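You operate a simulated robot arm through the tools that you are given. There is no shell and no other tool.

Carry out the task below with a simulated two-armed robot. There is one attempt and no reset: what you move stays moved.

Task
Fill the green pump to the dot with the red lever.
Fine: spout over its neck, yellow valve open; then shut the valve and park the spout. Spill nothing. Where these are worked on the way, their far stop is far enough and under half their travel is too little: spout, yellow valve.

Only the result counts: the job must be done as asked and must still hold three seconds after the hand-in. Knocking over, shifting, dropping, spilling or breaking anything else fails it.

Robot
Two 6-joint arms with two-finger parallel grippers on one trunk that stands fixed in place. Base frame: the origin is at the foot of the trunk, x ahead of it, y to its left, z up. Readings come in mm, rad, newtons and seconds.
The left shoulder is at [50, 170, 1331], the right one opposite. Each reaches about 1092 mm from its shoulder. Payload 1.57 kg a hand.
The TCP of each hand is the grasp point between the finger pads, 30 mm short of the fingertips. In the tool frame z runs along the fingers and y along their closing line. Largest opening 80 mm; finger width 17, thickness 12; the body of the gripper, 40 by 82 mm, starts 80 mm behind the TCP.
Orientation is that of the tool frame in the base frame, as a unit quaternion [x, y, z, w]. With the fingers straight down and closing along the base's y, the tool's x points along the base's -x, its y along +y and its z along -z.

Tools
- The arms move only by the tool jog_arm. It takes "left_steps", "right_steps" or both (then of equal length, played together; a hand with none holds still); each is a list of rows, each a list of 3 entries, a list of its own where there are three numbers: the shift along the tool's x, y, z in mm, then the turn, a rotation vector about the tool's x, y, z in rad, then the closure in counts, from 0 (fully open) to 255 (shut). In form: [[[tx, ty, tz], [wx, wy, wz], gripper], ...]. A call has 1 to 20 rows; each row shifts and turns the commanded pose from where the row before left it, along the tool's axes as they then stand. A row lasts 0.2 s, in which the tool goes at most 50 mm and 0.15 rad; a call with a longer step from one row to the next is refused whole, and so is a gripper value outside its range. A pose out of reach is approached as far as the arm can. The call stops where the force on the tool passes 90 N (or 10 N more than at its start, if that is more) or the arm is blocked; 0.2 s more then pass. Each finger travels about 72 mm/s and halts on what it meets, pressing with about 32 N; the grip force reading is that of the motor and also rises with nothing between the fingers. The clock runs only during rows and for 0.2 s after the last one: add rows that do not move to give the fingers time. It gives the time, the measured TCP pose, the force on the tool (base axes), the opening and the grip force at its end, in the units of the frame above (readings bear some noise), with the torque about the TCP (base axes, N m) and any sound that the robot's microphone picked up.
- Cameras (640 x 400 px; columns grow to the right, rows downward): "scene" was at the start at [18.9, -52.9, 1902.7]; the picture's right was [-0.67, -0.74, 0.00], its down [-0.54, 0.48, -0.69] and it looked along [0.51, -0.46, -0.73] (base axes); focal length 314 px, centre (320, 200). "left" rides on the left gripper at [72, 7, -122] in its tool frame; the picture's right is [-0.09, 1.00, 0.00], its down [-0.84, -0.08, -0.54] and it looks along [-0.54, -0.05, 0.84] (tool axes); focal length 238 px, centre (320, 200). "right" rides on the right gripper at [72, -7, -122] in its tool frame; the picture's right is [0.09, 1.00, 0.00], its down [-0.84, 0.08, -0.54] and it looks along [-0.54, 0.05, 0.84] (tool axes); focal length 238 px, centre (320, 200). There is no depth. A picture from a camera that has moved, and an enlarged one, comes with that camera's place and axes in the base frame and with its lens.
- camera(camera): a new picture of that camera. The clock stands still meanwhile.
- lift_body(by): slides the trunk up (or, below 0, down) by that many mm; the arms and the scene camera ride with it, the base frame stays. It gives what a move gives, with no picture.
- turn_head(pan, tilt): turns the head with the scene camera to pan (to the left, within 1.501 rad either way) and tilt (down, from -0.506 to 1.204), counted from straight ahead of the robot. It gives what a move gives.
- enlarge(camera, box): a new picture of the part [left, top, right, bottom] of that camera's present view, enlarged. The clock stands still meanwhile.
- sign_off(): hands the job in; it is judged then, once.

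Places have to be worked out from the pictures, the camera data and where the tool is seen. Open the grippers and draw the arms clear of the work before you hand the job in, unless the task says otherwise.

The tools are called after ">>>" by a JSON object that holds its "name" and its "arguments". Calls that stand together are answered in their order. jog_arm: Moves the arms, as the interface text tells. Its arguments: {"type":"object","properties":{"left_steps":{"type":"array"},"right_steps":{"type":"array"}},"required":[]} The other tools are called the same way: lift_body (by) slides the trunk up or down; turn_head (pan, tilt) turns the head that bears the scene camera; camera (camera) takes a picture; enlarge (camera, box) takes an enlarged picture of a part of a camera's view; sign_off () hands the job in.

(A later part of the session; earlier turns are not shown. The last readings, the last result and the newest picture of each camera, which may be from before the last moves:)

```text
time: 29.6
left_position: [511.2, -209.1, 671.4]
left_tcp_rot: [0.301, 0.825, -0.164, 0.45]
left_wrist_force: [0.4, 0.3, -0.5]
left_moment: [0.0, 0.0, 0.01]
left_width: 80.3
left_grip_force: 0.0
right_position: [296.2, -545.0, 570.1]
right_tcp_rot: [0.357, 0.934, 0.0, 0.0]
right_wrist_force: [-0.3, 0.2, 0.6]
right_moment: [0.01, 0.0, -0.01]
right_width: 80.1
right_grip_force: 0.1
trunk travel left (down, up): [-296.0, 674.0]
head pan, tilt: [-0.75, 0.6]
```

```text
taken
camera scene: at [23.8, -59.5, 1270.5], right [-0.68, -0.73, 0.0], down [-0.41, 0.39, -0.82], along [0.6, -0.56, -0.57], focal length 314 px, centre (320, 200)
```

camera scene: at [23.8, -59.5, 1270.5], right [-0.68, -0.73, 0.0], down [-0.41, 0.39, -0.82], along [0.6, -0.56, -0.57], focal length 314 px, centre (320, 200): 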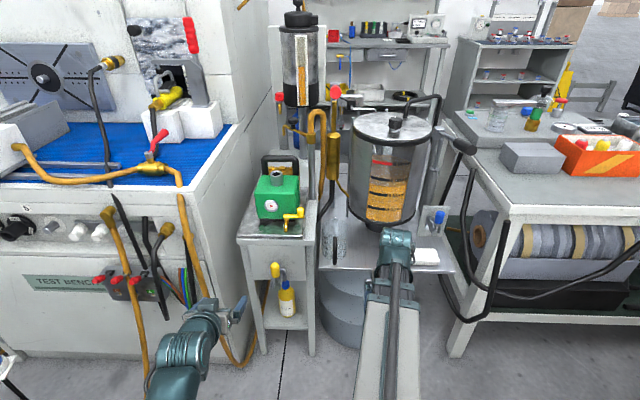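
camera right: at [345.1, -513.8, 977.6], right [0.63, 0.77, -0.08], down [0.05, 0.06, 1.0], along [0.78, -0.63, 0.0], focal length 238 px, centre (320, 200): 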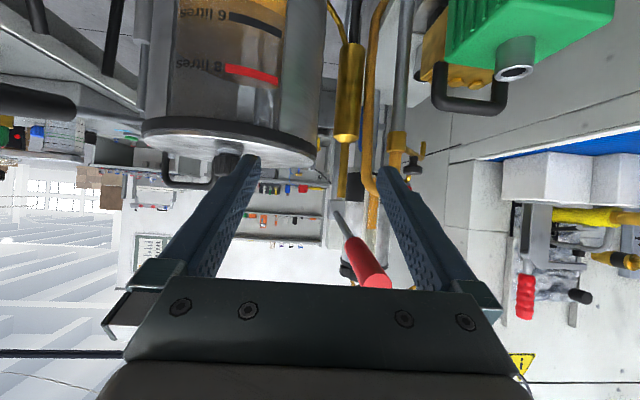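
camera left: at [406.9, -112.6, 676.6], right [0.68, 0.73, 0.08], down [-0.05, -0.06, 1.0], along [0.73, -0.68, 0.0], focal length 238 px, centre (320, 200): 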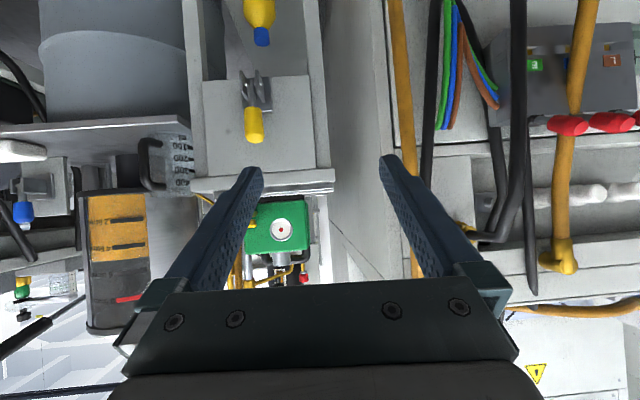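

>>> {"name": "enlarge", "arguments": {"camera": "scene", "box": [230, 220, 350, 360]}}

>>> {"name": "enlarge", "arguments": {"camera": "scene", "box": [250, 80, 370, 240]}}

>>> {"name": "enlarge", "arguments": {"camera": "left", "box": [180, 40, 330, 200]}}

>>> {"name": "enlarge", "arguments": {"camera": "scene", "box": [255, 150, 335, 250]}}

```text
2.86 times, centred on (290, 290) of scene
camera zoom: at [23.8, -59.5, 1270.5], right [-0.68, -0.73, 0.0], down [-0.41, 0.39, -0.82], along [0.6, -0.56, -0.57], focal length 898 px, centre (406, -57)
```

zoom: 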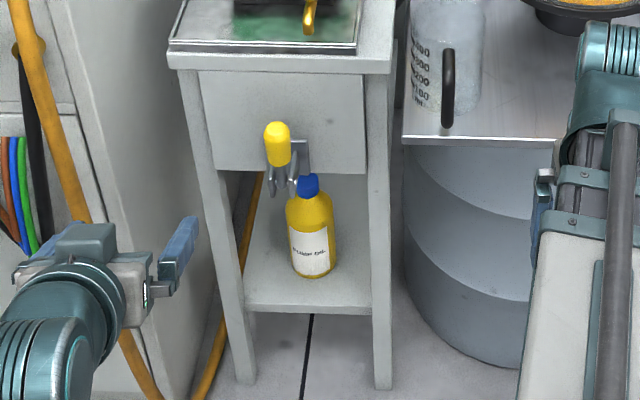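

```text
2.50 times, centred on (310, 160) of scene
camera zoom: at [23.8, -59.5, 1270.5], right [-0.68, -0.73, 0.0], down [-0.41, 0.39, -0.82], along [0.6, -0.56, -0.57], focal length 786 px, centre (345, 300)
```

zoom: 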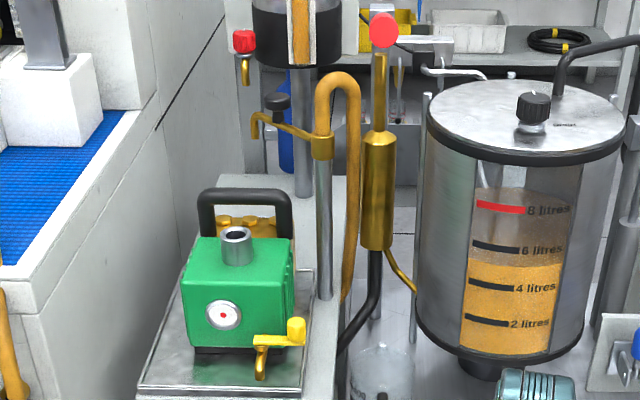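

```text
2.50 times, centred on (255, 120) of left
camera zoom: at [406.9, -112.6, 676.6], right [0.68, 0.73, 0.08], down [-0.05, -0.06, 1.0], along [0.73, -0.68, 0.0], focal length 596 px, centre (482, 400)
```

zoom: 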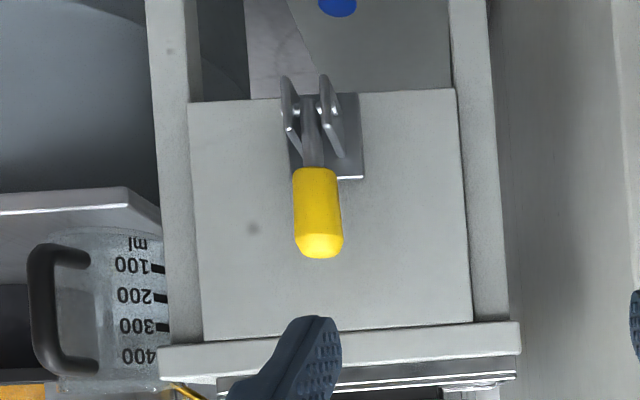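

```text
4.00 times, centred on (295, 200) of scene
camera zoom: at [23.8, -59.5, 1270.5], right [-0.68, -0.73, 0.0], down [-0.41, 0.39, -0.82], along [0.6, -0.56, -0.57], focal length 1258 px, centre (420, 200)
```

zoom: 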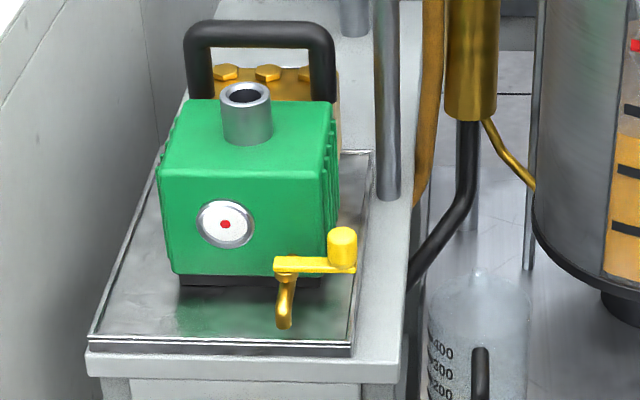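

The black hose from the brass hand pump dives behind the stand's leg toward the apron carrying the yellow clevis lever. I lower the trunk further to look under the apron and confirm that's the delivery-line valve.

>>> {"name": "lift_body", "arguments": {"by": -285}}

>>> {"name": "camera", "arguments": {"camera": "left"}}

>>> {"name": "enlarge", "arguments": {"camera": "left", "box": [130, 80, 330, 260]}}

>>> {"name": "camera", "arguments": {"camera": "scene"}}

```text
time: 32.5
left_position: [510.4, -208.4, 386.1]
left_tcp_rot: [0.3, 0.825, -0.164, 0.45]
left_wrist_force: [0.3, -0.2, -0.5]
left_moment: [-0.01, -0.01, 0.01]
left_width: 79.9
left_grip_force: 0.0
right_position: [297.1, -546.0, 284.6]
right_tcp_rot: [0.356, 0.934, 0.0, 0.0]
right_wrist_force: [0.8, -0.1, -0.3]
right_moment: [0.0, -0.02, -0.03]
right_width: 80.0
right_grip_force: 0.0
trunk travel left (down, up): [-11.0, 959.0]
head pan, tilt: [-0.75, 0.6]
```

```text
taken
camera left: at [406.9, -112.6, 391.6], right [0.68, 0.73, 0.08], down [-0.05, -0.06, 1.0], along [0.73, -0.68, 0.0], focal length 238 px, centre (320, 200)
```

left: 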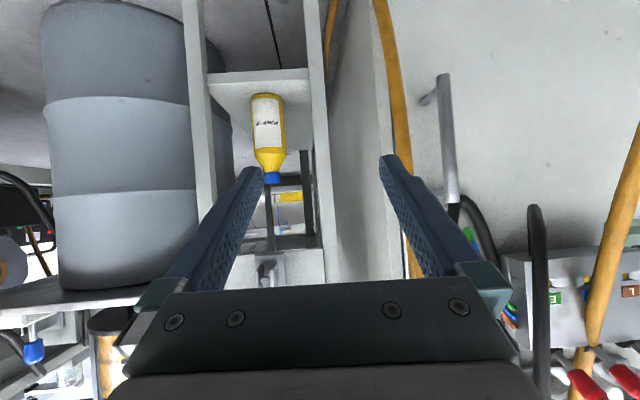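

```text
2.22 times, centred on (230, 170) of left
camera zoom: at [406.9, -112.6, 391.6], right [0.68, 0.73, 0.08], down [-0.05, -0.06, 1.0], along [0.73, -0.68, 0.0], focal length 530 px, centre (520, 267)
```

zoom: 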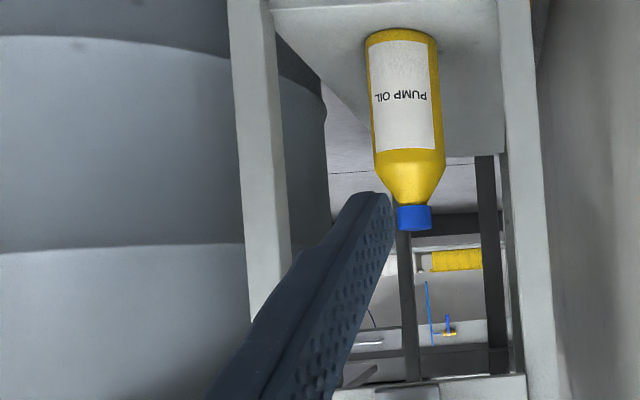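

```text
taken
camera scene: at [23.8, -59.5, 985.5], right [-0.68, -0.73, 0.0], down [-0.41, 0.39, -0.83], along [0.6, -0.56, -0.56], focal length 314 px, centre (320, 200)
```

scene: 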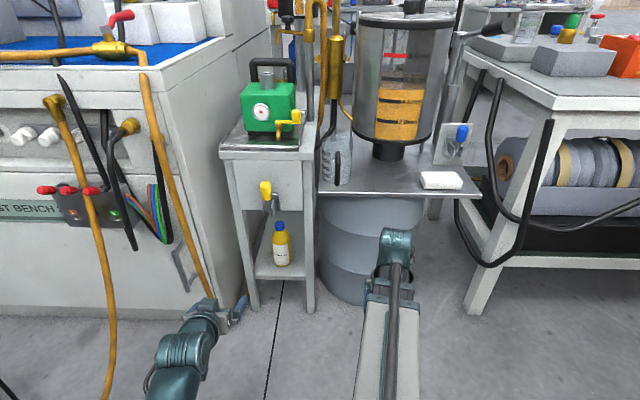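

The finger blocks the interesting spot. I shift the left hand sideways and pitch it up slightly to look under the apron.

>>> {"name": "jog_arm", "arguments": {"left_steps": [[[0, -40, 0], [0, 0, 0], 0], [[0, -40, 0], [0, 0, 0], 0], [[-31.4, 0, -2.2], [0, -0.143, 0], 0], [[-31.4, 0, -2.2], [0, -0.143, 0], 0]]}}

>>> {"name": "camera", "arguments": {"camera": "left"}}

>>> {"name": "enlarge", "arguments": {"camera": "left", "box": [230, 90, 410, 290]}}

```text
time: 33.5
left_position: [477.9, -288.3, 445.0]
left_tcp_rot: [0.274, 0.752, -0.205, 0.563]
left_wrist_force: [-0.2, 0.4, 0.4]
left_moment: [-0.01, -0.01, -0.01]
left_width: 79.9
left_grip_force: 0.2
right_position: [296.7, -546.4, 285.7]
right_tcp_rot: [0.357, 0.934, 0.001, 0.0]
right_wrist_force: [0.4, 0.4, 0.1]
right_moment: [0.0, -0.03, -0.01]
right_width: 79.9
right_grip_force: 0.1
trunk travel left (down, up): [-11.0, 959.0]
head pan, tilt: [-0.75, 0.6]
```

```text
taken
camera left: at [377.7, -194.8, 408.7], right [0.66, 0.74, 0.09], down [-0.27, 0.13, 0.96], along [0.7, -0.66, 0.28], focal length 238 px, centre (320, 200)
```

left: 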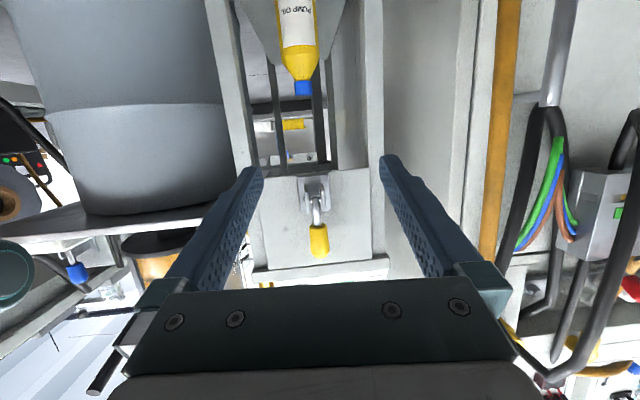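

```text
2.00 times, centred on (320, 190) of left
camera zoom: at [377.7, -194.8, 408.7], right [0.66, 0.74, 0.09], down [-0.27, 0.13, 0.96], along [0.7, -0.66, 0.28], focal length 477 px, centre (320, 220)
```

zoom: 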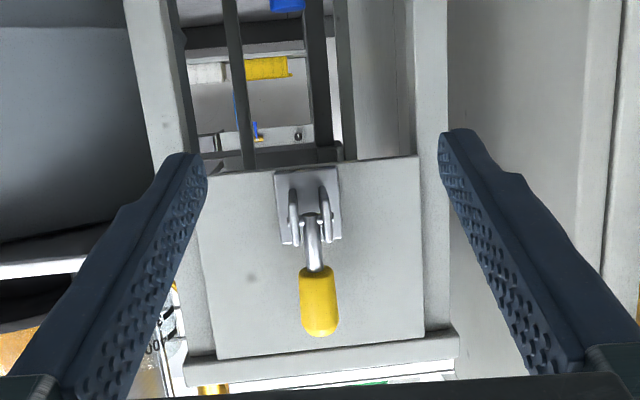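

The yellow lever B pivots in a clevis at the apron's lower edge, handle up. To see where the black hose goes, I raise the trunk a bit and look along the stand's right side with the right-hand camera.

>>> {"name": "lift_body", "arguments": {"by": 228}}

>>> {"name": "jog_arm", "arguments": {"right_steps": [[[0, 0, 0], [0, 0, -0.146], 0], [[0, 0, 0], [0, 0, -0.146], 0], [[0, 0, 0], [0, 0, -0.146], 0], [[0, 0, 0], [0, 0, -0.146], 0], [[0, 0, 0], [0, 0, -0.146], 0], [[35, -24, 0], [0, 0, 0], 0], [[35, -24, 0], [0, 0, 0], 0], [[-31.4, 0, -2.2], [0, -0.143, 0], 0], [[-31.4, 0, -2.2], [0, -0.143, 0], 0], [[-31.4, 0, -2.2], [0, -0.143, 0], 0], [[-31.4, 0, -2.2], [0, -0.143, 0], 0], [[-31.4, 0, -2.2], [0, -0.143, 0], 0], [[-31.4, 0, -2.2], [0, -0.143, 0], 0], [[-31.4, 0, -2.2], [0, -0.143, 0], 0]]}}

>>> {"name": "camera", "arguments": {"camera": "right"}}

>>> {"name": "enlarge", "arguments": {"camera": "right", "box": [240, 60, 440, 260]}}

```text
time: 35.9
left_position: [477.5, -289.7, 672.2]
left_tcp_rot: [0.274, 0.752, -0.205, 0.563]
left_wrist_force: [0.3, 0.3, 0.1]
left_moment: [-0.02, -0.01, 0.01]
left_width: 79.9
left_grip_force: 0.1
right_position: [296.3, -545.6, 514.1]
right_tcp_rot: [0.356, 0.934, 0.0, 0.0]
right_wrist_force: [0.1, -0.1, -1.2]
right_moment: [0.01, 0.0, -0.01]
right_width: 80.2
right_grip_force: 0.1
trunk travel left (down, up): [-239.0, 731.0]
head pan, tilt: [-0.75, 0.6]
```

```text
time: 38.9
left_position: [477.8, -287.8, 671.5]
left_tcp_rot: [0.275, 0.752, -0.205, 0.563]
left_wrist_force: [-0.6, 0.3, 0.2]
left_moment: [0.03, 0.03, -0.01]
left_width: 80.1
left_grip_force: 0.0
right_position: [414.3, -596.1, 614.2]
right_tcp_rot: [0.0, 0.877, 0.0, 0.48]
right_wrist_force: [0.4, 0.2, 0.2]
right_moment: [0.01, -0.01, 0.03]
right_width: 80.1
right_grip_force: 0.0
trunk travel left (down, up): [-239.0, 731.0]
head pan, tilt: [-0.75, 0.6]
```

```text
taken
camera right: at [273.8, -601.9, 620.5], right [-0.05, 1.0, -0.08], down [-0.01, 0.08, 1.0], along [1.0, 0.05, 0.0], focal length 238 px, centre (320, 200)
```

right: 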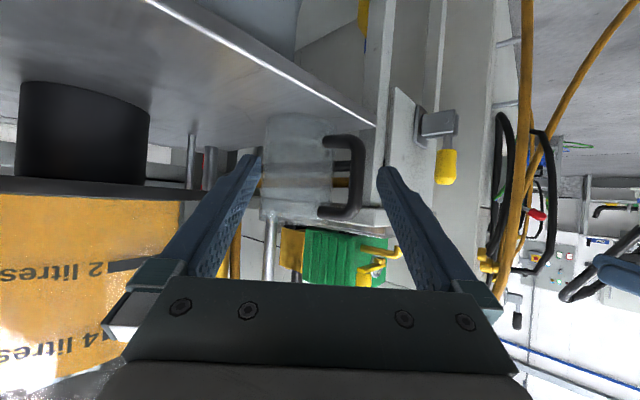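

```text
2.00 times, centred on (340, 160) of right
camera zoom: at [273.8, -601.9, 620.5], right [-0.05, 1.0, -0.08], down [-0.01, 0.08, 1.0], along [1.0, 0.05, 0.0], focal length 477 px, centre (280, 280)
```

zoom: 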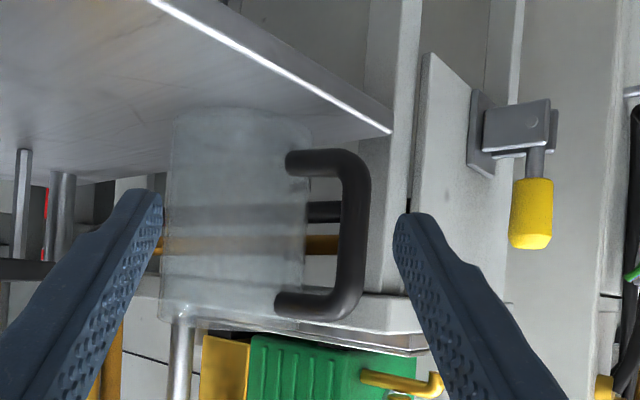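

Through the clear jug I see both the black hose and the orange spout hose running to behind the apron, so the clevis lever on the apron is the delivery valve (the cock on the pump is its drain). Lever B pivots near (604,-414,496) with its tip at (599,-411,582). First I fold the right hand and raise the trunk to spout-knob height.

>>> {"name": "jog_arm", "arguments": {"right_steps": [[[31.4, 0, -2.2], [0, 0.143, 0], 0], [[31.4, 0, -2.2], [0, 0.143, 0], 0], [[31.4, 0, -2.2], [0, 0.143, 0], 0], [[31.4, 0, -2.2], [0, 0.143, 0], 0], [[31.4, 0, -2.2], [0, 0.143, 0], 0], [[31.4, 0, -2.2], [0, 0.143, 0], 0], [[31.4, 0, -2.2], [0, 0.143, 0], 0]]}}

>>> {"name": "lift_body", "arguments": {"by": 403}}

>>> {"name": "camera", "arguments": {"camera": "scene"}}

>>> {"name": "enlarge", "arguments": {"camera": "scene", "box": [265, 200, 325, 260]}}

```text
time: 40.5
left_position: [478.9, -287.7, 671.3]
left_tcp_rot: [0.274, 0.752, -0.205, 0.563]
left_wrist_force: [0.0, -0.4, -0.3]
left_moment: [0.02, -0.04, -0.01]
left_width: 80.0
left_grip_force: 0.1
right_position: [227.7, -594.5, 513.1]
right_tcp_rot: [0.0, 1.0, 0.0, -0.001]
right_wrist_force: [0.4, 0.2, -0.1]
right_moment: [0.03, 0.03, -0.01]
right_width: 80.4
right_grip_force: 0.0
trunk travel left (down, up): [-239.0, 731.0]
head pan, tilt: [-0.75, 0.6]
```

```text
refused: 403 is not a number from -400 to 400
```

```text
taken
camera scene: at [23.8, -59.6, 1213.5], right [-0.68, -0.73, 0.0], down [-0.41, 0.39, -0.83], along [0.6, -0.56, -0.56], focal length 314 px, centre (320, 200)
```

scene: 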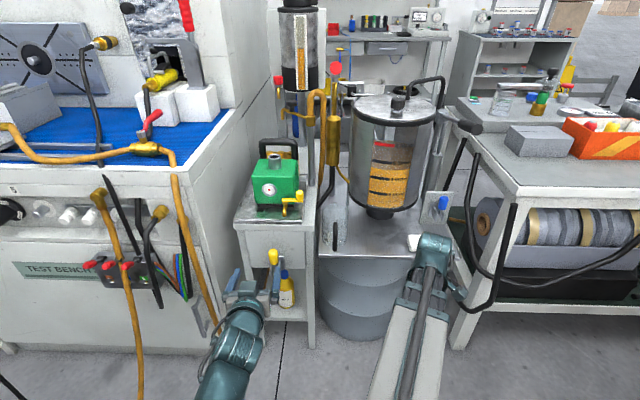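

```text
6.67 times, centred on (295, 230) of scene
camera zoom: at [23.8, -59.6, 1213.5], right [-0.68, -0.73, 0.0], down [-0.41, 0.39, -0.83], along [0.6, -0.56, -0.56], focal length 2096 px, centre (487, 0)
```

zoom: 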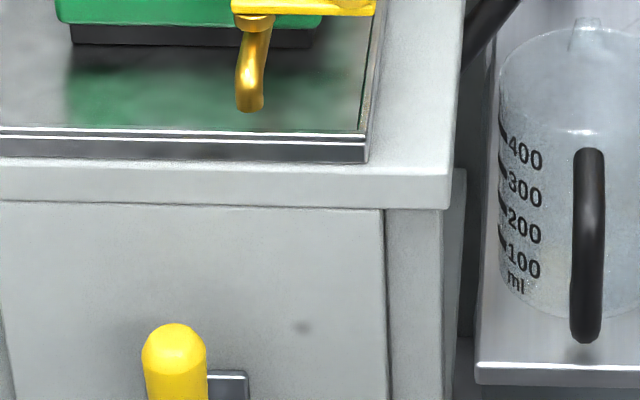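

The lift is limited to 400 per call, so I split it.

>>> {"name": "lift_body", "arguments": {"by": 400}}

>>> {"name": "turn_head", "arguments": {"pan": -0.75, "tilt": 0.8}}

>>> {"name": "camera", "arguments": {"camera": "scene"}}

>>> {"name": "enlarge", "arguments": {"camera": "scene", "box": [270, 130, 350, 200]}}

>>> {"name": "enlarge", "arguments": {"camera": "scene", "box": [260, 180, 340, 260]}}

```text
time: 44.3
left_position: [478.3, -288.5, 1070.6]
left_tcp_rot: [0.274, 0.752, -0.205, 0.563]
left_wrist_force: [0.4, -0.2, -0.3]
left_moment: [-0.03, -0.02, 0.0]
left_width: 80.0
left_grip_force: 0.0
right_position: [228.9, -595.1, 914.0]
right_tcp_rot: [0.001, 1.0, 0.0, 0.0]
right_wrist_force: [-1.0, 0.7, -0.1]
right_moment: [0.01, 0.0, -0.04]
right_width: 80.2
right_grip_force: 0.1
trunk travel left (down, up): [-639.0, 331.0]
head pan, tilt: [-0.75, 0.6]
```

```text
time: 45.0
left_position: [479.5, -288.2, 1070.9]
left_tcp_rot: [0.274, 0.752, -0.205, 0.562]
left_wrist_force: [-0.7, -0.1, 0.1]
left_moment: [0.01, -0.01, -0.02]
left_width: 80.2
left_grip_force: 0.1
right_position: [228.3, -594.2, 913.5]
right_tcp_rot: [0.0, 1.0, 0.001, 0.0]
right_wrist_force: [-0.1, 0.0, 0.6]
right_moment: [0.01, -0.04, 0.02]
right_width: 80.0
right_grip_force: 0.0
trunk travel left (down, up): [-639.0, 331.0]
head pan, tilt: [-0.75, 0.799]
```

```text
taken
camera scene: at [18.2, -54.4, 1596.7], right [-0.68, -0.73, 0.0], down [-0.52, 0.49, -0.7], along [0.51, -0.48, -0.72], focal length 314 px, centre (320, 200)
```

scene: 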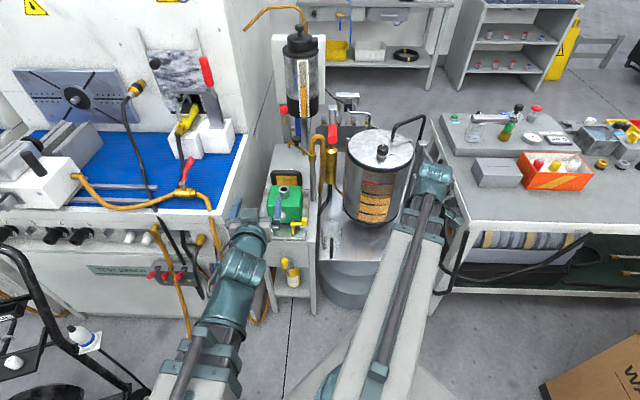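

```text
5.71 times, centred on (310, 165) of scene
camera zoom: at [18.2, -54.4, 1596.7], right [-0.68, -0.73, 0.0], down [-0.52, 0.49, -0.7], along [0.51, -0.48, -0.72], focal length 1797 px, centre (377, 400)
```

zoom: 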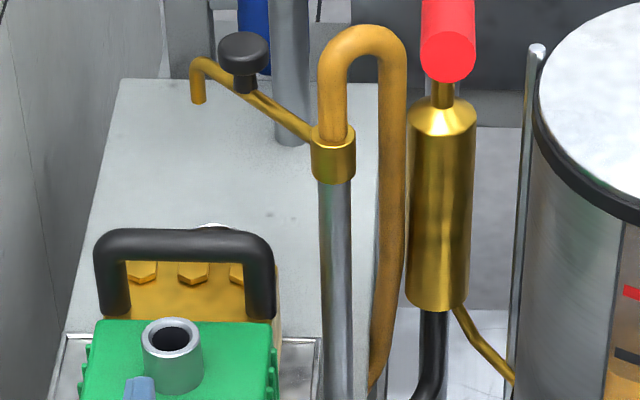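

```text
5.00 times, centred on (300, 220) of scene
camera zoom: at [18.2, -54.4, 1596.7], right [-0.68, -0.73, 0.0], down [-0.52, 0.49, -0.7], along [0.51, -0.48, -0.72], focal length 1572 px, centre (420, 100)
```

zoom: 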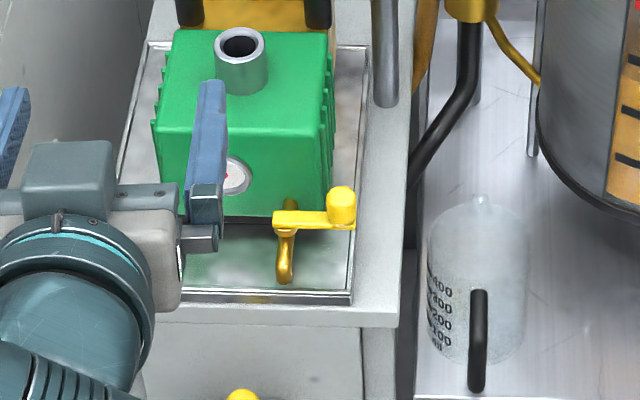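

The knob is at about (804,-666,909) with four views agreeing. I raise the trunk 40 mm, move the left hand aside, and carry the right hand (open, tool down) around the left of the lever to above the knob.

>>> {"name": "lift_body", "arguments": {"by": 42}}

>>> {"name": "jog_arm", "arguments": {"left_steps": [[[-11.2, 0, 38.4], [0, 0, 0], 0], [[3.7, 44.2, -12.7], [0, 0, 0], 0], [[3.7, 44.2, -12.7], [0, 0, 0], 0], [[3.7, 44.2, -12.7], [0, 0, 0], 0], [[3.7, 44.2, -12.7], [0, 0, 0], 0], [[3.7, 44.2, -12.7], [0, 0, 0], 0], [[3.7, 44.2, -12.7], [0, 0, 0], 0]]}}

>>> {"name": "jog_arm", "arguments": {"right_steps": [[[-32, 25.8, 0], [0, 0, 0], 0], [[-32, 25.8, 0], [0, 0, 0], 0], [[-32, 25.8, 0], [0, 0, 0], 0], [[-32, 25.8, 0], [0, 0, 0], 0], [[-32, 25.8, 0], [0, 0, 0], 0], [[-32, 25.8, 0], [0, 0, 0], 0], [[-45, -15, 0], [0, 0, 0], 0], [[-45, -15, 0], [0, 0, 0], 0], [[-45, -15, 0], [0, 0, 0], 0], [[-45, -15, 0], [0, 0, 0], 0], [[-43.3, -20, 0], [0, 0, 0], 0], [[-43.3, -20, 0], [0, 0, 0], 0], [[-43.3, -20, 0], [0, 0, 0], 0]]}}

>>> {"name": "camera", "arguments": {"camera": "scene"}}

>>> {"name": "camera", "arguments": {"camera": "right"}}

```text
time: 45.9
left_position: [477.6, -288.1, 1112.7]
left_tcp_rot: [0.274, 0.752, -0.205, 0.563]
left_wrist_force: [0.4, 1.0, 0.3]
left_moment: [-0.04, -0.03, -0.01]
left_width: 79.9
left_grip_force: 0.0
right_position: [227.6, -595.4, 954.4]
right_tcp_rot: [0.0, 1.0, 0.0, 0.0]
right_wrist_force: [-0.1, 0.3, -0.2]
right_moment: [-0.01, 0.04, -0.01]
right_width: 80.1
right_grip_force: 0.1
trunk travel left (down, up): [-681.0, 289.0]
head pan, tilt: [-0.75, 0.799]
```

```text
time: 47.5
left_position: [620.9, -57.4, 1112.5]
left_tcp_rot: [0.274, 0.752, -0.205, 0.564]
left_wrist_force: [0.4, 0.7, 0.1]
left_moment: [0.01, -0.01, -0.01]
left_width: 79.9
left_grip_force: 0.0
right_position: [228.9, -593.8, 955.5]
right_tcp_rot: [0.0, 1.0, -0.001, -0.001]
right_wrist_force: [0.3, -0.1, 0.3]
right_moment: [0.02, 0.02, 0.0]
right_width: 80.1
right_grip_force: 0.0
trunk travel left (down, up): [-681.0, 289.0]
head pan, tilt: [-0.75, 0.799]
```

```text
time: 50.3
left_position: [619.6, -59.5, 1113.5]
left_tcp_rot: [0.275, 0.752, -0.205, 0.562]
left_wrist_force: [0.2, -0.1, -0.9]
left_moment: [0.01, 0.01, 0.0]
left_width: 80.1
left_grip_force: 0.1
right_position: [734.2, -559.4, 955.0]
right_tcp_rot: [0.0, 1.0, 0.0, 0.001]
right_wrist_force: [0.1, 0.5, 0.4]
right_moment: [-0.01, 0.02, 0.0]
right_width: 80.1
right_grip_force: 0.0
right hand out of reach, approached as far as the arm can: row 3, 6
trunk travel left (down, up): [-681.0, 289.0]
head pan, tilt: [-0.75, 0.799]
```

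```text
taken
camera scene: at [18.8, -54.6, 1638.6], right [-0.68, -0.73, 0.0], down [-0.52, 0.49, -0.7], along [0.51, -0.48, -0.72], focal length 314 px, centre (320, 200)
```

scene: 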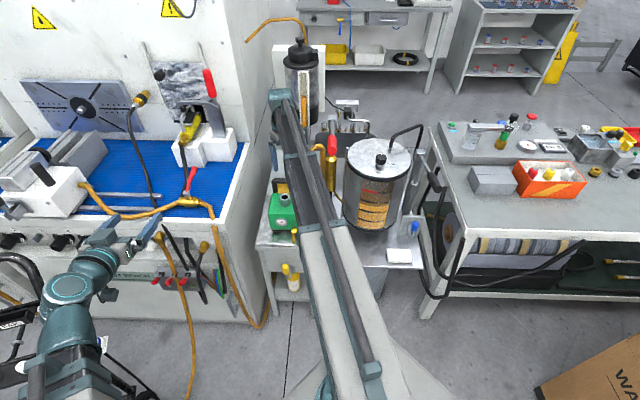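

```text
taken
camera right: at [663.2, -566.7, 1077.5], right [-0.09, 1.0, 0.0], down [0.84, 0.08, 0.54], along [0.54, 0.05, -0.84], focal length 238 px, centre (320, 200)
```

right: 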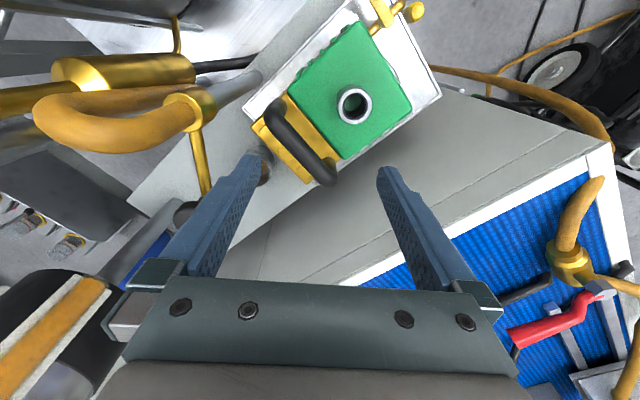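

The hand is where expected and the neck checks at (714,-525). I move over the knob and look.

>>> {"name": "jog_arm", "arguments": {"right_steps": [[[-23.3, -35.5, 0], [0, 0, 0], 0], [[-23.3, -35.5, 0], [0, 0, 0], 0], [[-23.3, -35.5, 0], [0, 0, 0], 0]]}}

>>> {"name": "camera", "arguments": {"camera": "right"}}

>>> {"name": "enlarge", "arguments": {"camera": "scene", "box": [250, 70, 370, 170]}}

```text
time: 51.1
left_position: [619.0, -58.7, 1113.2]
left_tcp_rot: [0.274, 0.753, -0.205, 0.563]
left_wrist_force: [0.3, -0.6, 0.6]
left_moment: [0.0, 0.0, 0.0]
left_width: 80.0
left_grip_force: 0.0
right_position: [778.6, -651.4, 955.9]
right_tcp_rot: [0.0, 1.0, 0.0, 0.0]
right_wrist_force: [0.3, -0.3, 0.4]
right_moment: [-0.02, -0.02, 0.01]
right_width: 80.0
right_grip_force: 0.1
right hand out of reach, approached as far as the arm can: row 3
trunk travel left (down, up): [-681.0, 289.0]
head pan, tilt: [-0.75, 0.799]
```

```text
taken
camera right: at [706.8, -657.2, 1078.1], right [-0.09, 1.0, 0.0], down [0.84, 0.08, 0.54], along [0.54, 0.05, -0.84], focal length 238 px, centre (320, 200)
```

right: 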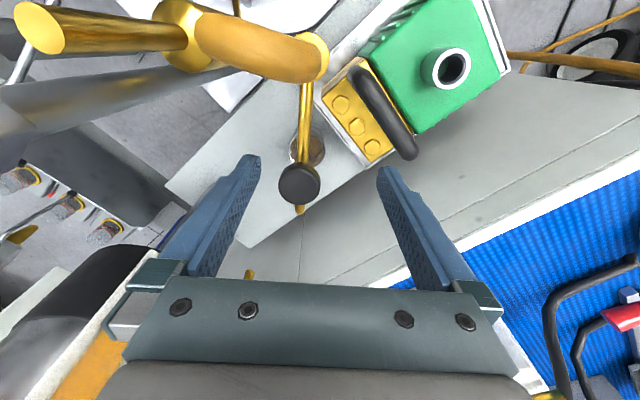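

```text
4.00 times, centred on (310, 120) of scene
camera zoom: at [17.5, -54.2, 1638.6], right [-0.68, -0.73, 0.0], down [-0.52, 0.49, -0.7], along [0.51, -0.48, -0.72], focal length 1258 px, centre (360, 520)
```

zoom: 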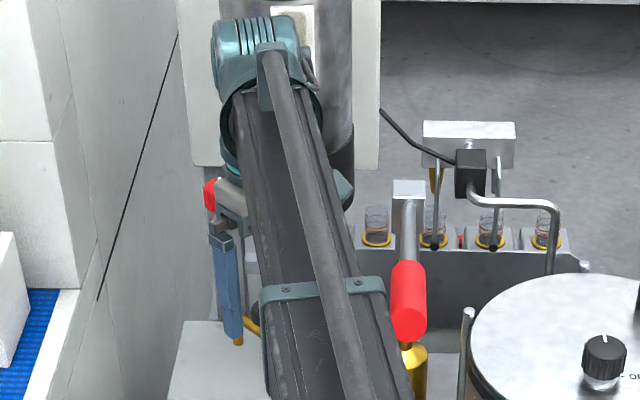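

The knob reads (802,-665,909) from this view; the tool-down wrist can only reach about 873 mm out, so I'll tilt the fingers outward about 10° to bring the TCP over the knob.

>>> {"name": "jog_arm", "arguments": {"right_steps": [[[8.8, 7.4, 0], [0, 0, 0], 0], [[-16.2, -10.7, -0.9], [0.0487, -0.0739, 0], 0], [[-16.2, -10.7, -0.9], [0.0487, -0.0739, 0], 0], [[0, 0, 0], [0, 0, 0], 0]]}}

>>> {"name": "camera", "arguments": {"camera": "right"}}

```text
time: 52.1
left_position: [619.5, -57.5, 1113.2]
left_tcp_rot: [0.275, 0.753, -0.205, 0.562]
left_wrist_force: [0.8, -0.3, 0.3]
left_moment: [-0.03, -0.01, 0.0]
left_width: 79.9
left_grip_force: 0.0
right_position: [800.2, -663.3, 959.0]
right_tcp_rot: [0.0, 0.996, -0.048, 0.074]
right_wrist_force: [0.2, -0.3, -0.3]
right_moment: [-0.02, 0.01, 0.0]
right_width: 80.1
right_grip_force: 0.1
trunk travel left (down, up): [-681.0, 289.0]
head pan, tilt: [-0.75, 0.799]
```

```text
taken
camera right: at [712.0, -659.1, 1069.5], right [-0.08, 0.99, -0.11], down [0.75, 0.14, 0.65], along [0.66, -0.03, -0.75], focal length 238 px, centre (320, 200)
```

right: 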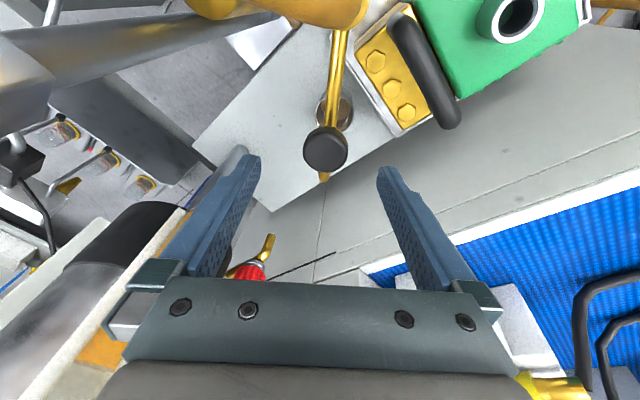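

TCP is over the knob within 3 mm. I trim that, lower the trunk 39 mm so the finger ends embrace the knob, and check.

>>> {"name": "jog_arm", "arguments": {"right_steps": [[[-1, -2.5, 0], [0, 0, 0], 0]]}}

>>> {"name": "lift_body", "arguments": {"by": -39}}

>>> {"name": "camera", "arguments": {"camera": "right"}}

>>> {"name": "enlarge", "arguments": {"camera": "right", "box": [220, 100, 420, 250]}}

```text
time: 52.5
left_position: [620.3, -59.4, 1112.9]
left_tcp_rot: [0.275, 0.753, -0.205, 0.562]
left_wrist_force: [0.0, 0.1, -0.6]
left_moment: [0.01, 0.01, 0.02]
left_width: 80.1
left_grip_force: 0.1
right_position: [802.2, -666.1, 958.9]
right_tcp_rot: [0.0, 0.996, -0.049, 0.073]
right_wrist_force: [-1.1, 0.5, -0.2]
right_moment: [0.0, 0.01, -0.02]
right_width: 80.0
right_grip_force: 0.1
trunk travel left (down, up): [-681.0, 289.0]
head pan, tilt: [-0.75, 0.799]
```

```text
time: 53.3
left_position: [619.7, -58.1, 1074.3]
left_tcp_rot: [0.275, 0.753, -0.205, 0.562]
left_wrist_force: [1.4, 0.5, 0.4]
left_moment: [-0.01, -0.01, 0.01]
left_width: 80.0
left_grip_force: 0.0
right_position: [800.2, -667.0, 920.1]
right_tcp_rot: [0.0, 0.996, -0.049, 0.072]
right_wrist_force: [0.2, 0.6, 0.0]
right_moment: [-0.02, 0.04, -0.01]
right_width: 80.2
right_grip_force: 0.2
trunk travel left (down, up): [-642.0, 328.0]
head pan, tilt: [-0.75, 0.799]
```

```text
taken
camera right: at [713.1, -662.1, 1030.6], right [-0.08, 0.99, -0.11], down [0.75, 0.14, 0.65], along [0.66, -0.03, -0.75], focal length 238 px, centre (320, 200)
```

right: 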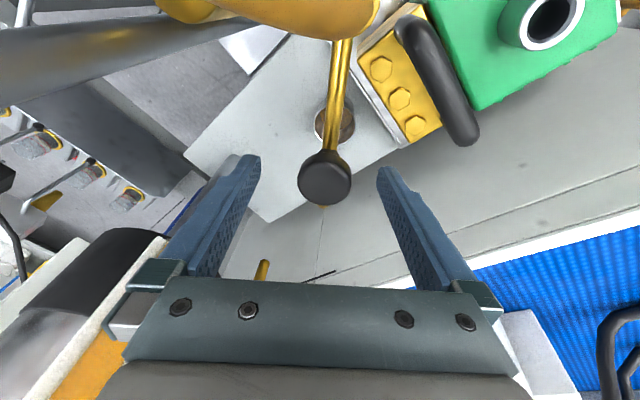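

```text
2.67 times, centred on (320, 175) of right
camera zoom: at [713.1, -662.1, 1030.6], right [-0.08, 0.99, -0.11], down [0.75, 0.14, 0.65], along [0.66, -0.03, -0.75], focal length 636 px, centre (320, 267)
```

zoom: 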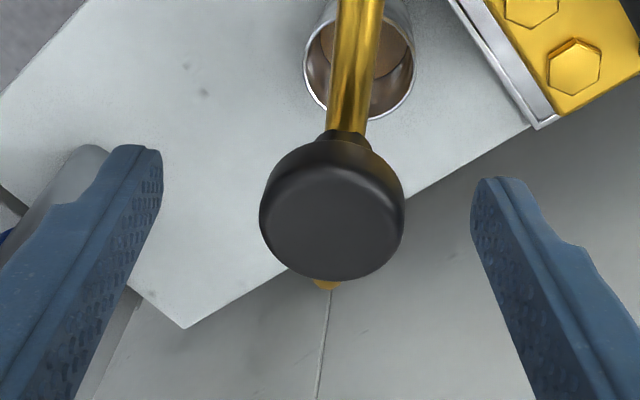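

The knob (≈35 mm) sits centered between the finger ends. I close on it.

>>> {"name": "jog_arm", "arguments": {"right_steps": [[[0, 0, 0], [0, 0, 0], 255], [[0, 0, 0], [0, 0, 0], 255], [[0, 0, 0], [0, 0, 0], 255], [[0, 0, 0], [0, 0, 0], 255]]}}

>>> {"name": "camera", "arguments": {"camera": "right"}}

```text
time: 54.3
left_position: [619.9, -57.3, 1074.4]
left_tcp_rot: [0.274, 0.753, -0.205, 0.563]
left_wrist_force: [0.1, -0.3, -0.3]
left_moment: [-0.01, 0.03, 0.0]
left_width: 80.2
left_grip_force: 0.0
right_position: [801.9, -664.0, 920.1]
right_tcp_rot: [-0.001, 0.996, -0.047, 0.072]
right_wrist_force: [-5.1, 16.7, -9.6]
right_moment: [0.23, 0.11, -0.09]
right_width: 32.8
right_grip_force: 41.0
trunk travel left (down, up): [-642.0, 328.0]
head pan, tilt: [-0.75, 0.799]
```

```text
taken
camera right: at [713.7, -659.5, 1030.6], right [-0.09, 0.99, -0.11], down [0.75, 0.14, 0.65], along [0.66, -0.03, -0.75], focal length 238 px, centre (320, 200)
```

right: 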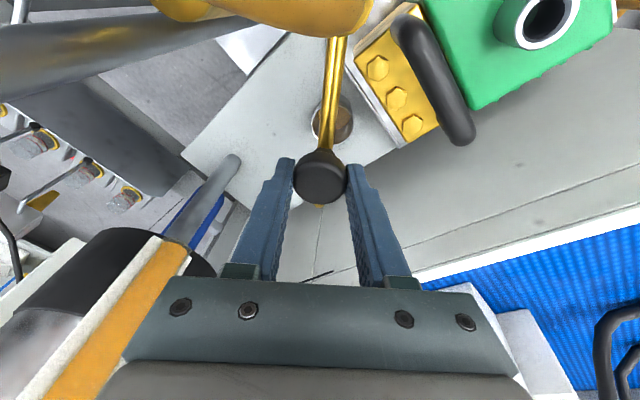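

The knob is held (32.8 mm). I swing it about the post at ~(711,-662) with the hand turning along; first five steps, then check.

>>> {"name": "jog_arm", "arguments": {"right_steps": [[[0.45, 12.93, -1.29], [-0.0206, -0.0135, -0.1414], 255], [[0.45, 12.93, -1.29], [-0.0206, -0.0135, -0.1414], 255], [[0.45, 12.93, -1.29], [-0.0206, -0.0135, -0.1414], 255], [[0.45, 12.93, -1.29], [-0.0206, -0.0135, -0.1414], 255], [[0.45, 12.93, -1.29], [-0.0206, -0.0135, -0.1414], 255]]}}

>>> {"name": "camera", "arguments": {"camera": "right"}}

>>> {"name": "enlarge", "arguments": {"camera": "scene", "box": [240, 60, 400, 200]}}

```text
time: 55.5
left_position: [620.2, -58.1, 1074.9]
left_tcp_rot: [0.275, 0.752, -0.205, 0.562]
left_wrist_force: [-0.6, 0.0, -0.3]
left_moment: [0.0, -0.01, 0.0]
left_width: 80.0
left_grip_force: 0.0
right_position: [780.8, -607.4, 921.4]
right_tcp_rot: [-0.352, 0.932, -0.021, 0.085]
right_wrist_force: [3.7, -3.8, 5.6]
right_moment: [-0.05, -0.69, 0.4]
right_width: 32.7
right_grip_force: 41.2
trunk travel left (down, up): [-642.0, 328.0]
head pan, tilt: [-0.75, 0.799]
```

```text
taken
camera right: at [711.3, -662.3, 1030.9], right [-0.72, 0.69, -0.11], down [0.47, 0.6, 0.65], along [0.51, 0.41, -0.75], focal length 238 px, centre (320, 200)
```

right: 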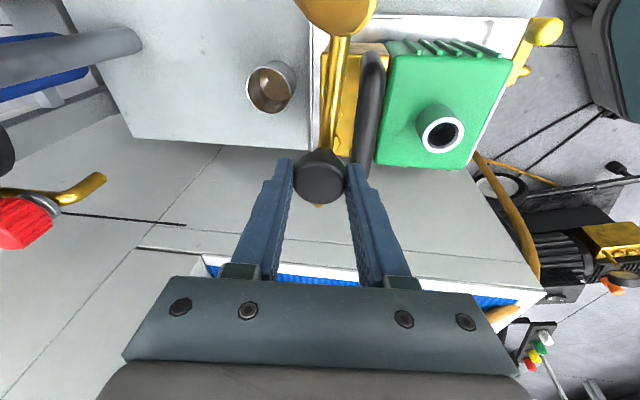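

```text
2.86 times, centred on (320, 130) of scene
camera zoom: at [17.9, -54.3, 1599.6], right [-0.68, -0.73, 0.0], down [-0.52, 0.49, -0.7], along [0.51, -0.48, -0.72], focal length 898 px, centre (320, 400)
```

zoom: 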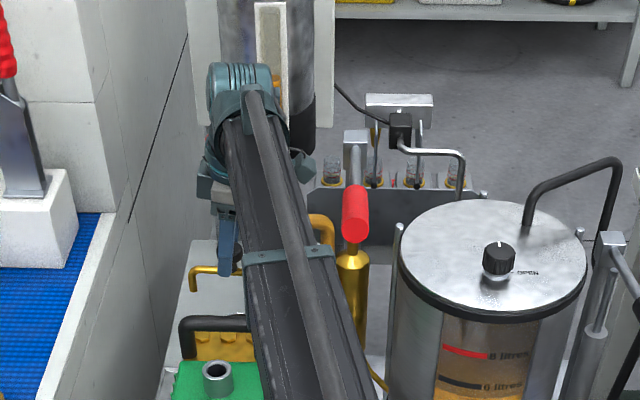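

The spout swings along smoothly with low forces. I continue the remaining arc toward the neck.

>>> {"name": "jog_arm", "arguments": {"right_steps": [[[0.45, 12.93, -1.29], [-0.0206, -0.0135, -0.1414], 255], [[0.45, 12.93, -1.29], [-0.0206, -0.0135, -0.1414], 255], [[0.45, 12.93, -1.29], [-0.0206, -0.0135, -0.1414], 255], [[0.45, 12.93, -1.29], [-0.0206, -0.0135, -0.1414], 255], [[0.45, 12.93, -1.29], [-0.0206, -0.0135, -0.1414], 255], [[0, 0, 0], [0, 0, 0], 255]]}}

>>> {"name": "camera", "arguments": {"camera": "right"}}

>>> {"name": "enlarge", "arguments": {"camera": "scene", "box": [240, 90, 380, 230]}}

```text
time: 56.9
left_position: [619.8, -60.1, 1075.5]
left_tcp_rot: [0.276, 0.753, -0.205, 0.561]
left_wrist_force: [-0.6, 0.3, 0.2]
left_moment: [0.01, 0.01, 0.01]
left_width: 80.0
left_grip_force: 0.0
right_position: [722.8, -577.1, 920.0]
right_tcp_rot: [-0.656, 0.75, 0.009, 0.084]
right_wrist_force: [1.2, -15.7, 11.2]
right_moment: [-0.12, -0.34, 0.34]
right_width: 32.7
right_grip_force: 41.1
trunk travel left (down, up): [-642.0, 328.0]
head pan, tilt: [-0.75, 0.799]
```

```text
taken
camera right: at [706.4, -663.6, 1031.1], right [-0.99, 0.05, -0.11], down [-0.03, 0.76, 0.64], along [0.12, 0.64, -0.76], focal length 238 px, centre (320, 200)
```

right: 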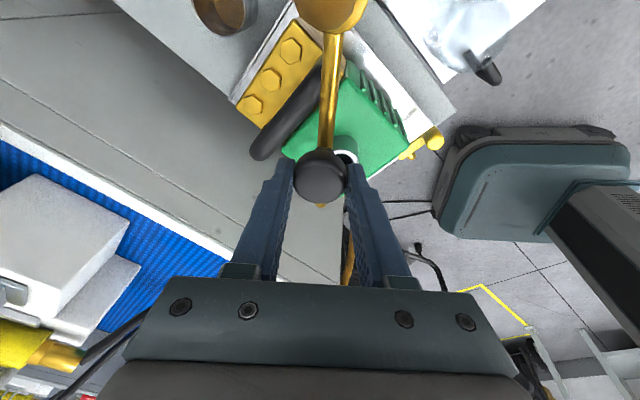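

```text
2.86 times, centred on (310, 160) of scene
camera zoom: at [17.2, -55.2, 1599.7], right [-0.68, -0.73, 0.0], down [-0.52, 0.49, -0.7], along [0.51, -0.48, -0.72], focal length 898 px, centre (349, 314)
```

zoom: 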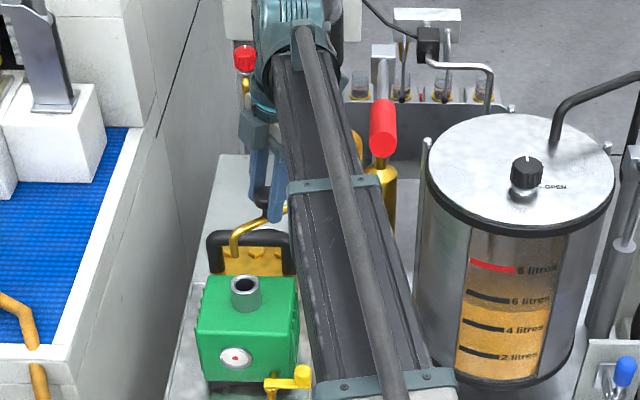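

The nozzle is close to the neck. One or two more steps to reach the stop, watching the force.

>>> {"name": "jog_arm", "arguments": {"right_steps": [[[0.45, 12.93, -1.29], [-0.0206, -0.0135, -0.1414], 255], [[0, 0, 0], [0, 0, 0], 255]]}}

>>> {"name": "enlarge", "arguments": {"camera": "scene", "box": [250, 130, 350, 230]}}

>>> {"name": "camera", "arguments": {"camera": "right"}}

```text
time: 57.5
left_position: [620.0, -58.6, 1074.4]
left_tcp_rot: [0.275, 0.753, -0.205, 0.562]
left_wrist_force: [0.0, -0.9, 0.7]
left_moment: [-0.03, -0.02, -0.01]
left_width: 80.0
left_grip_force: 0.0
right_position: [712.5, -575.7, 921.0]
right_tcp_rot: [0.707, -0.702, -0.013, -0.085]
right_wrist_force: [14.2, -20.5, 18.6]
right_moment: [-0.4, -0.29, -0.17]
right_width: 32.8
right_grip_force: 41.2
trunk travel left (down, up): [-642.0, 328.0]
head pan, tilt: [-0.75, 0.799]
```

```text
4.00 times, centred on (300, 180) of scene
camera zoom: at [18.0, -55.1, 1599.8], right [-0.68, -0.73, 0.0], down [-0.52, 0.49, -0.7], along [0.51, -0.47, -0.72], focal length 1258 px, centre (400, 280)
```

zoom: 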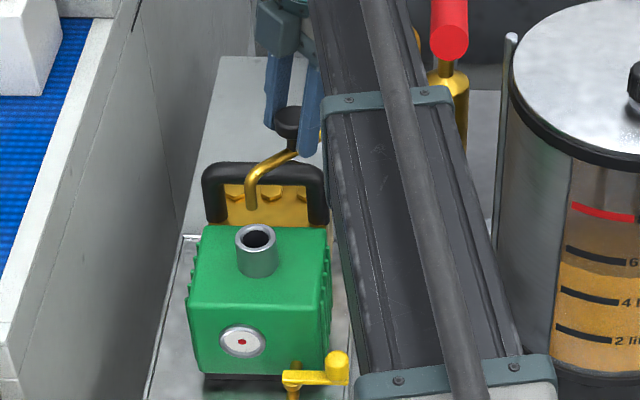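

```text
taken
camera right: at [708.7, -664.0, 1031.2], right [-0.99, -0.09, -0.11], down [-0.14, 0.75, 0.64], along [0.03, 0.65, -0.76], focal length 238 px, centre (320, 200)
```

right: 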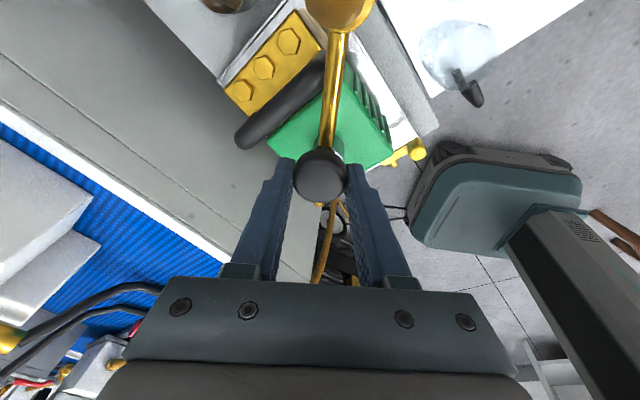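

The nozzle looks over the neck (angle ≈ 89°). I push a small extra bit to confirm the stop.

>>> {"name": "jog_arm", "arguments": {"right_steps": [[[0.22, 6.5, -0.65], [-0.0103, -0.0068, -0.0707], 255], [[0, 0, 0], [0, 0, 0], 255]]}}

>>> {"name": "enlarge", "arguments": {"camera": "scene", "box": [270, 150, 320, 200]}}

```text
time: 58.1
left_position: [621.8, -59.0, 1073.7]
left_tcp_rot: [0.274, 0.753, -0.205, 0.562]
left_wrist_force: [-0.3, -0.4, -0.8]
left_moment: [0.0, -0.02, -0.02]
left_width: 79.9
left_grip_force: 0.0
right_position: [712.8, -574.6, 919.7]
right_tcp_rot: [0.733, -0.675, -0.012, -0.085]
right_wrist_force: [40.7, -19.9, 26.4]
right_moment: [0.45, -0.91, -0.1]
right_width: 33.0
right_grip_force: 40.9
trunk travel left (down, up): [-642.0, 328.0]
head pan, tilt: [-0.75, 0.799]
```

```text
8.00 times, centred on (295, 175) of scene
camera zoom: at [20.5, -54.4, 1599.8], right [-0.68, -0.73, 0.0], down [-0.53, 0.49, -0.7], along [0.51, -0.47, -0.72], focal length 2516 px, centre (520, 400)
```

zoom: 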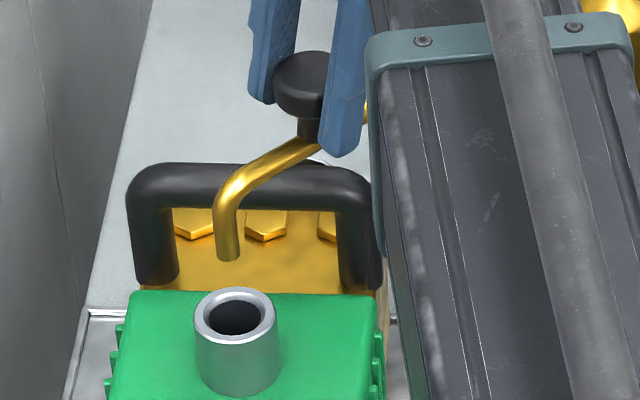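

The force rose without motion, so the spout is at its far stop over the neck. I relax the push, then open and check that the spout stays.

>>> {"name": "jog_arm", "arguments": {"right_steps": [[[-0.22, -6.5, 0.65], [0.0103, 0.0068, 0.0707], 255], [[0, 0, 0], [0, 0, 0], 0], [[0, 0, 0], [0, 0, 0], 0], [[0, 0, 0], [0, 0, 0], 0], [[0, 0, 0], [0, 0, 0], 0]]}}

>>> {"name": "lift_body", "arguments": {"by": 42}}

>>> {"name": "enlarge", "arguments": {"camera": "scene", "box": [250, 140, 350, 240]}}

>>> {"name": "camera", "arguments": {"camera": "right"}}

```text
time: 59.3
left_position: [619.7, -60.6, 1074.9]
left_tcp_rot: [0.274, 0.753, -0.204, 0.563]
left_wrist_force: [0.8, -0.8, 0.8]
left_moment: [-0.01, 0.0, -0.01]
left_width: 80.1
left_grip_force: 0.0
right_position: [711.6, -573.4, 918.2]
right_tcp_rot: [0.707, -0.702, -0.015, -0.085]
right_wrist_force: [-0.5, 0.0, -0.2]
right_moment: [-0.01, 0.01, -0.01]
right_width: 79.9
right_grip_force: 0.0
trunk travel left (down, up): [-642.0, 328.0]
head pan, tilt: [-0.75, 0.799]
```

```text
time: 60.2
left_position: [619.6, -58.5, 1117.1]
left_tcp_rot: [0.274, 0.753, -0.204, 0.562]
left_wrist_force: [0.3, -0.2, 0.2]
left_moment: [-0.02, 0.0, 0.0]
left_width: 80.2
left_grip_force: 0.0
right_position: [713.1, -572.7, 961.2]
right_tcp_rot: [0.707, -0.702, -0.017, -0.085]
right_wrist_force: [0.9, 0.5, -0.3]
right_moment: [-0.01, 0.01, -0.03]
right_width: 80.1
right_grip_force: 0.1
trunk travel left (down, up): [-684.0, 286.0]
head pan, tilt: [-0.75, 0.799]
```

```text
4.00 times, centred on (300, 190) of scene
camera zoom: at [18.5, -54.4, 1641.6], right [-0.68, -0.73, 0.0], down [-0.52, 0.49, -0.7], along [0.51, -0.48, -0.72], focal length 1258 px, centre (400, 240)
```

zoom: 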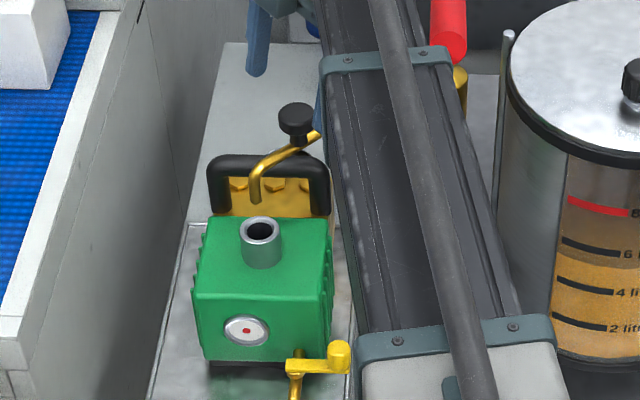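

```text
taken
camera right: at [709.1, -662.3, 1072.7], right [-0.99, -0.09, -0.11], down [-0.14, 0.75, 0.64], along [0.02, 0.65, -0.76], focal length 238 px, centre (320, 200)
```

right: 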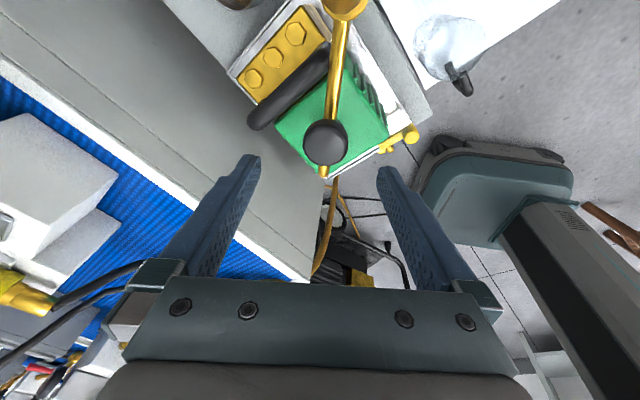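

The spout stays over the neck (nozzle aligns within ~3 mm). Now I retract the right hand: raise the trunk above lever height, turn the hand back upright, and go back the way it came.

>>> {"name": "lift_body", "arguments": {"by": 60}}

>>> {"name": "jog_arm", "arguments": {"right_steps": [[[0, 0, 0], [0.0206, 0.0135, 0.1414], 0], [[0, 0, 0], [0.0206, 0.0135, 0.1414], 0], [[0, 0, 0], [0.0206, 0.0135, 0.1414], 0], [[0, 0, 0], [0.0206, 0.0135, 0.1414], 0], [[0, 0, 0], [0.0206, 0.0135, 0.1414], 0], [[0, 0, 0], [0.0206, 0.0135, 0.1414], 0], [[0, 0, 0], [0.0206, 0.0135, 0.1414], 0], [[0, 0, 0], [0.0206, 0.0135, 0.1414], 0], [[0, 0, 0], [0.0206, 0.0135, 0.1414], 0], [[0, 0, 0], [0.0206, 0.0135, 0.1414], 0], [[0, 0, 0], [0.0206, 0.0135, 0.1414], 0], [[16.2, 10.7, -0.9], [-0.0487, 0.0739, 0], 0], [[16.2, 10.7, -0.9], [-0.0487, 0.0739, 0], 0]]}}

```text
time: 61.2
left_position: [619.9, -58.3, 1175.6]
left_tcp_rot: [0.274, 0.752, -0.205, 0.563]
left_wrist_force: [-0.1, 0.2, 0.1]
left_moment: [0.01, -0.03, -0.01]
left_width: 79.9
left_grip_force: 0.1
right_position: [711.2, -573.1, 1021.1]
right_tcp_rot: [0.707, -0.702, -0.016, -0.084]
right_wrist_force: [0.5, 0.1, -0.4]
right_moment: [0.02, 0.0, -0.03]
right_width: 79.9
right_grip_force: 0.1
trunk travel left (down, up): [-744.0, 226.0]
head pan, tilt: [-0.75, 0.799]
```

```text
time: 64.0
left_position: [620.1, -58.2, 1176.2]
left_tcp_rot: [0.275, 0.753, -0.205, 0.562]
left_wrist_force: [-0.5, 0.5, 0.0]
left_moment: [0.01, 0.01, -0.01]
left_width: 80.0
left_grip_force: 0.0
right_position: [678.8, -552.0, 1018.1]
right_tcp_rot: [0.001, 1.0, 0.0, -0.001]
right_wrist_force: [0.1, -0.4, 0.0]
right_moment: [0.0, -0.01, 0.02]
right_width: 79.9
right_grip_force: 0.0
trunk travel left (down, up): [-744.0, 226.0]
head pan, tilt: [-0.75, 0.799]
```

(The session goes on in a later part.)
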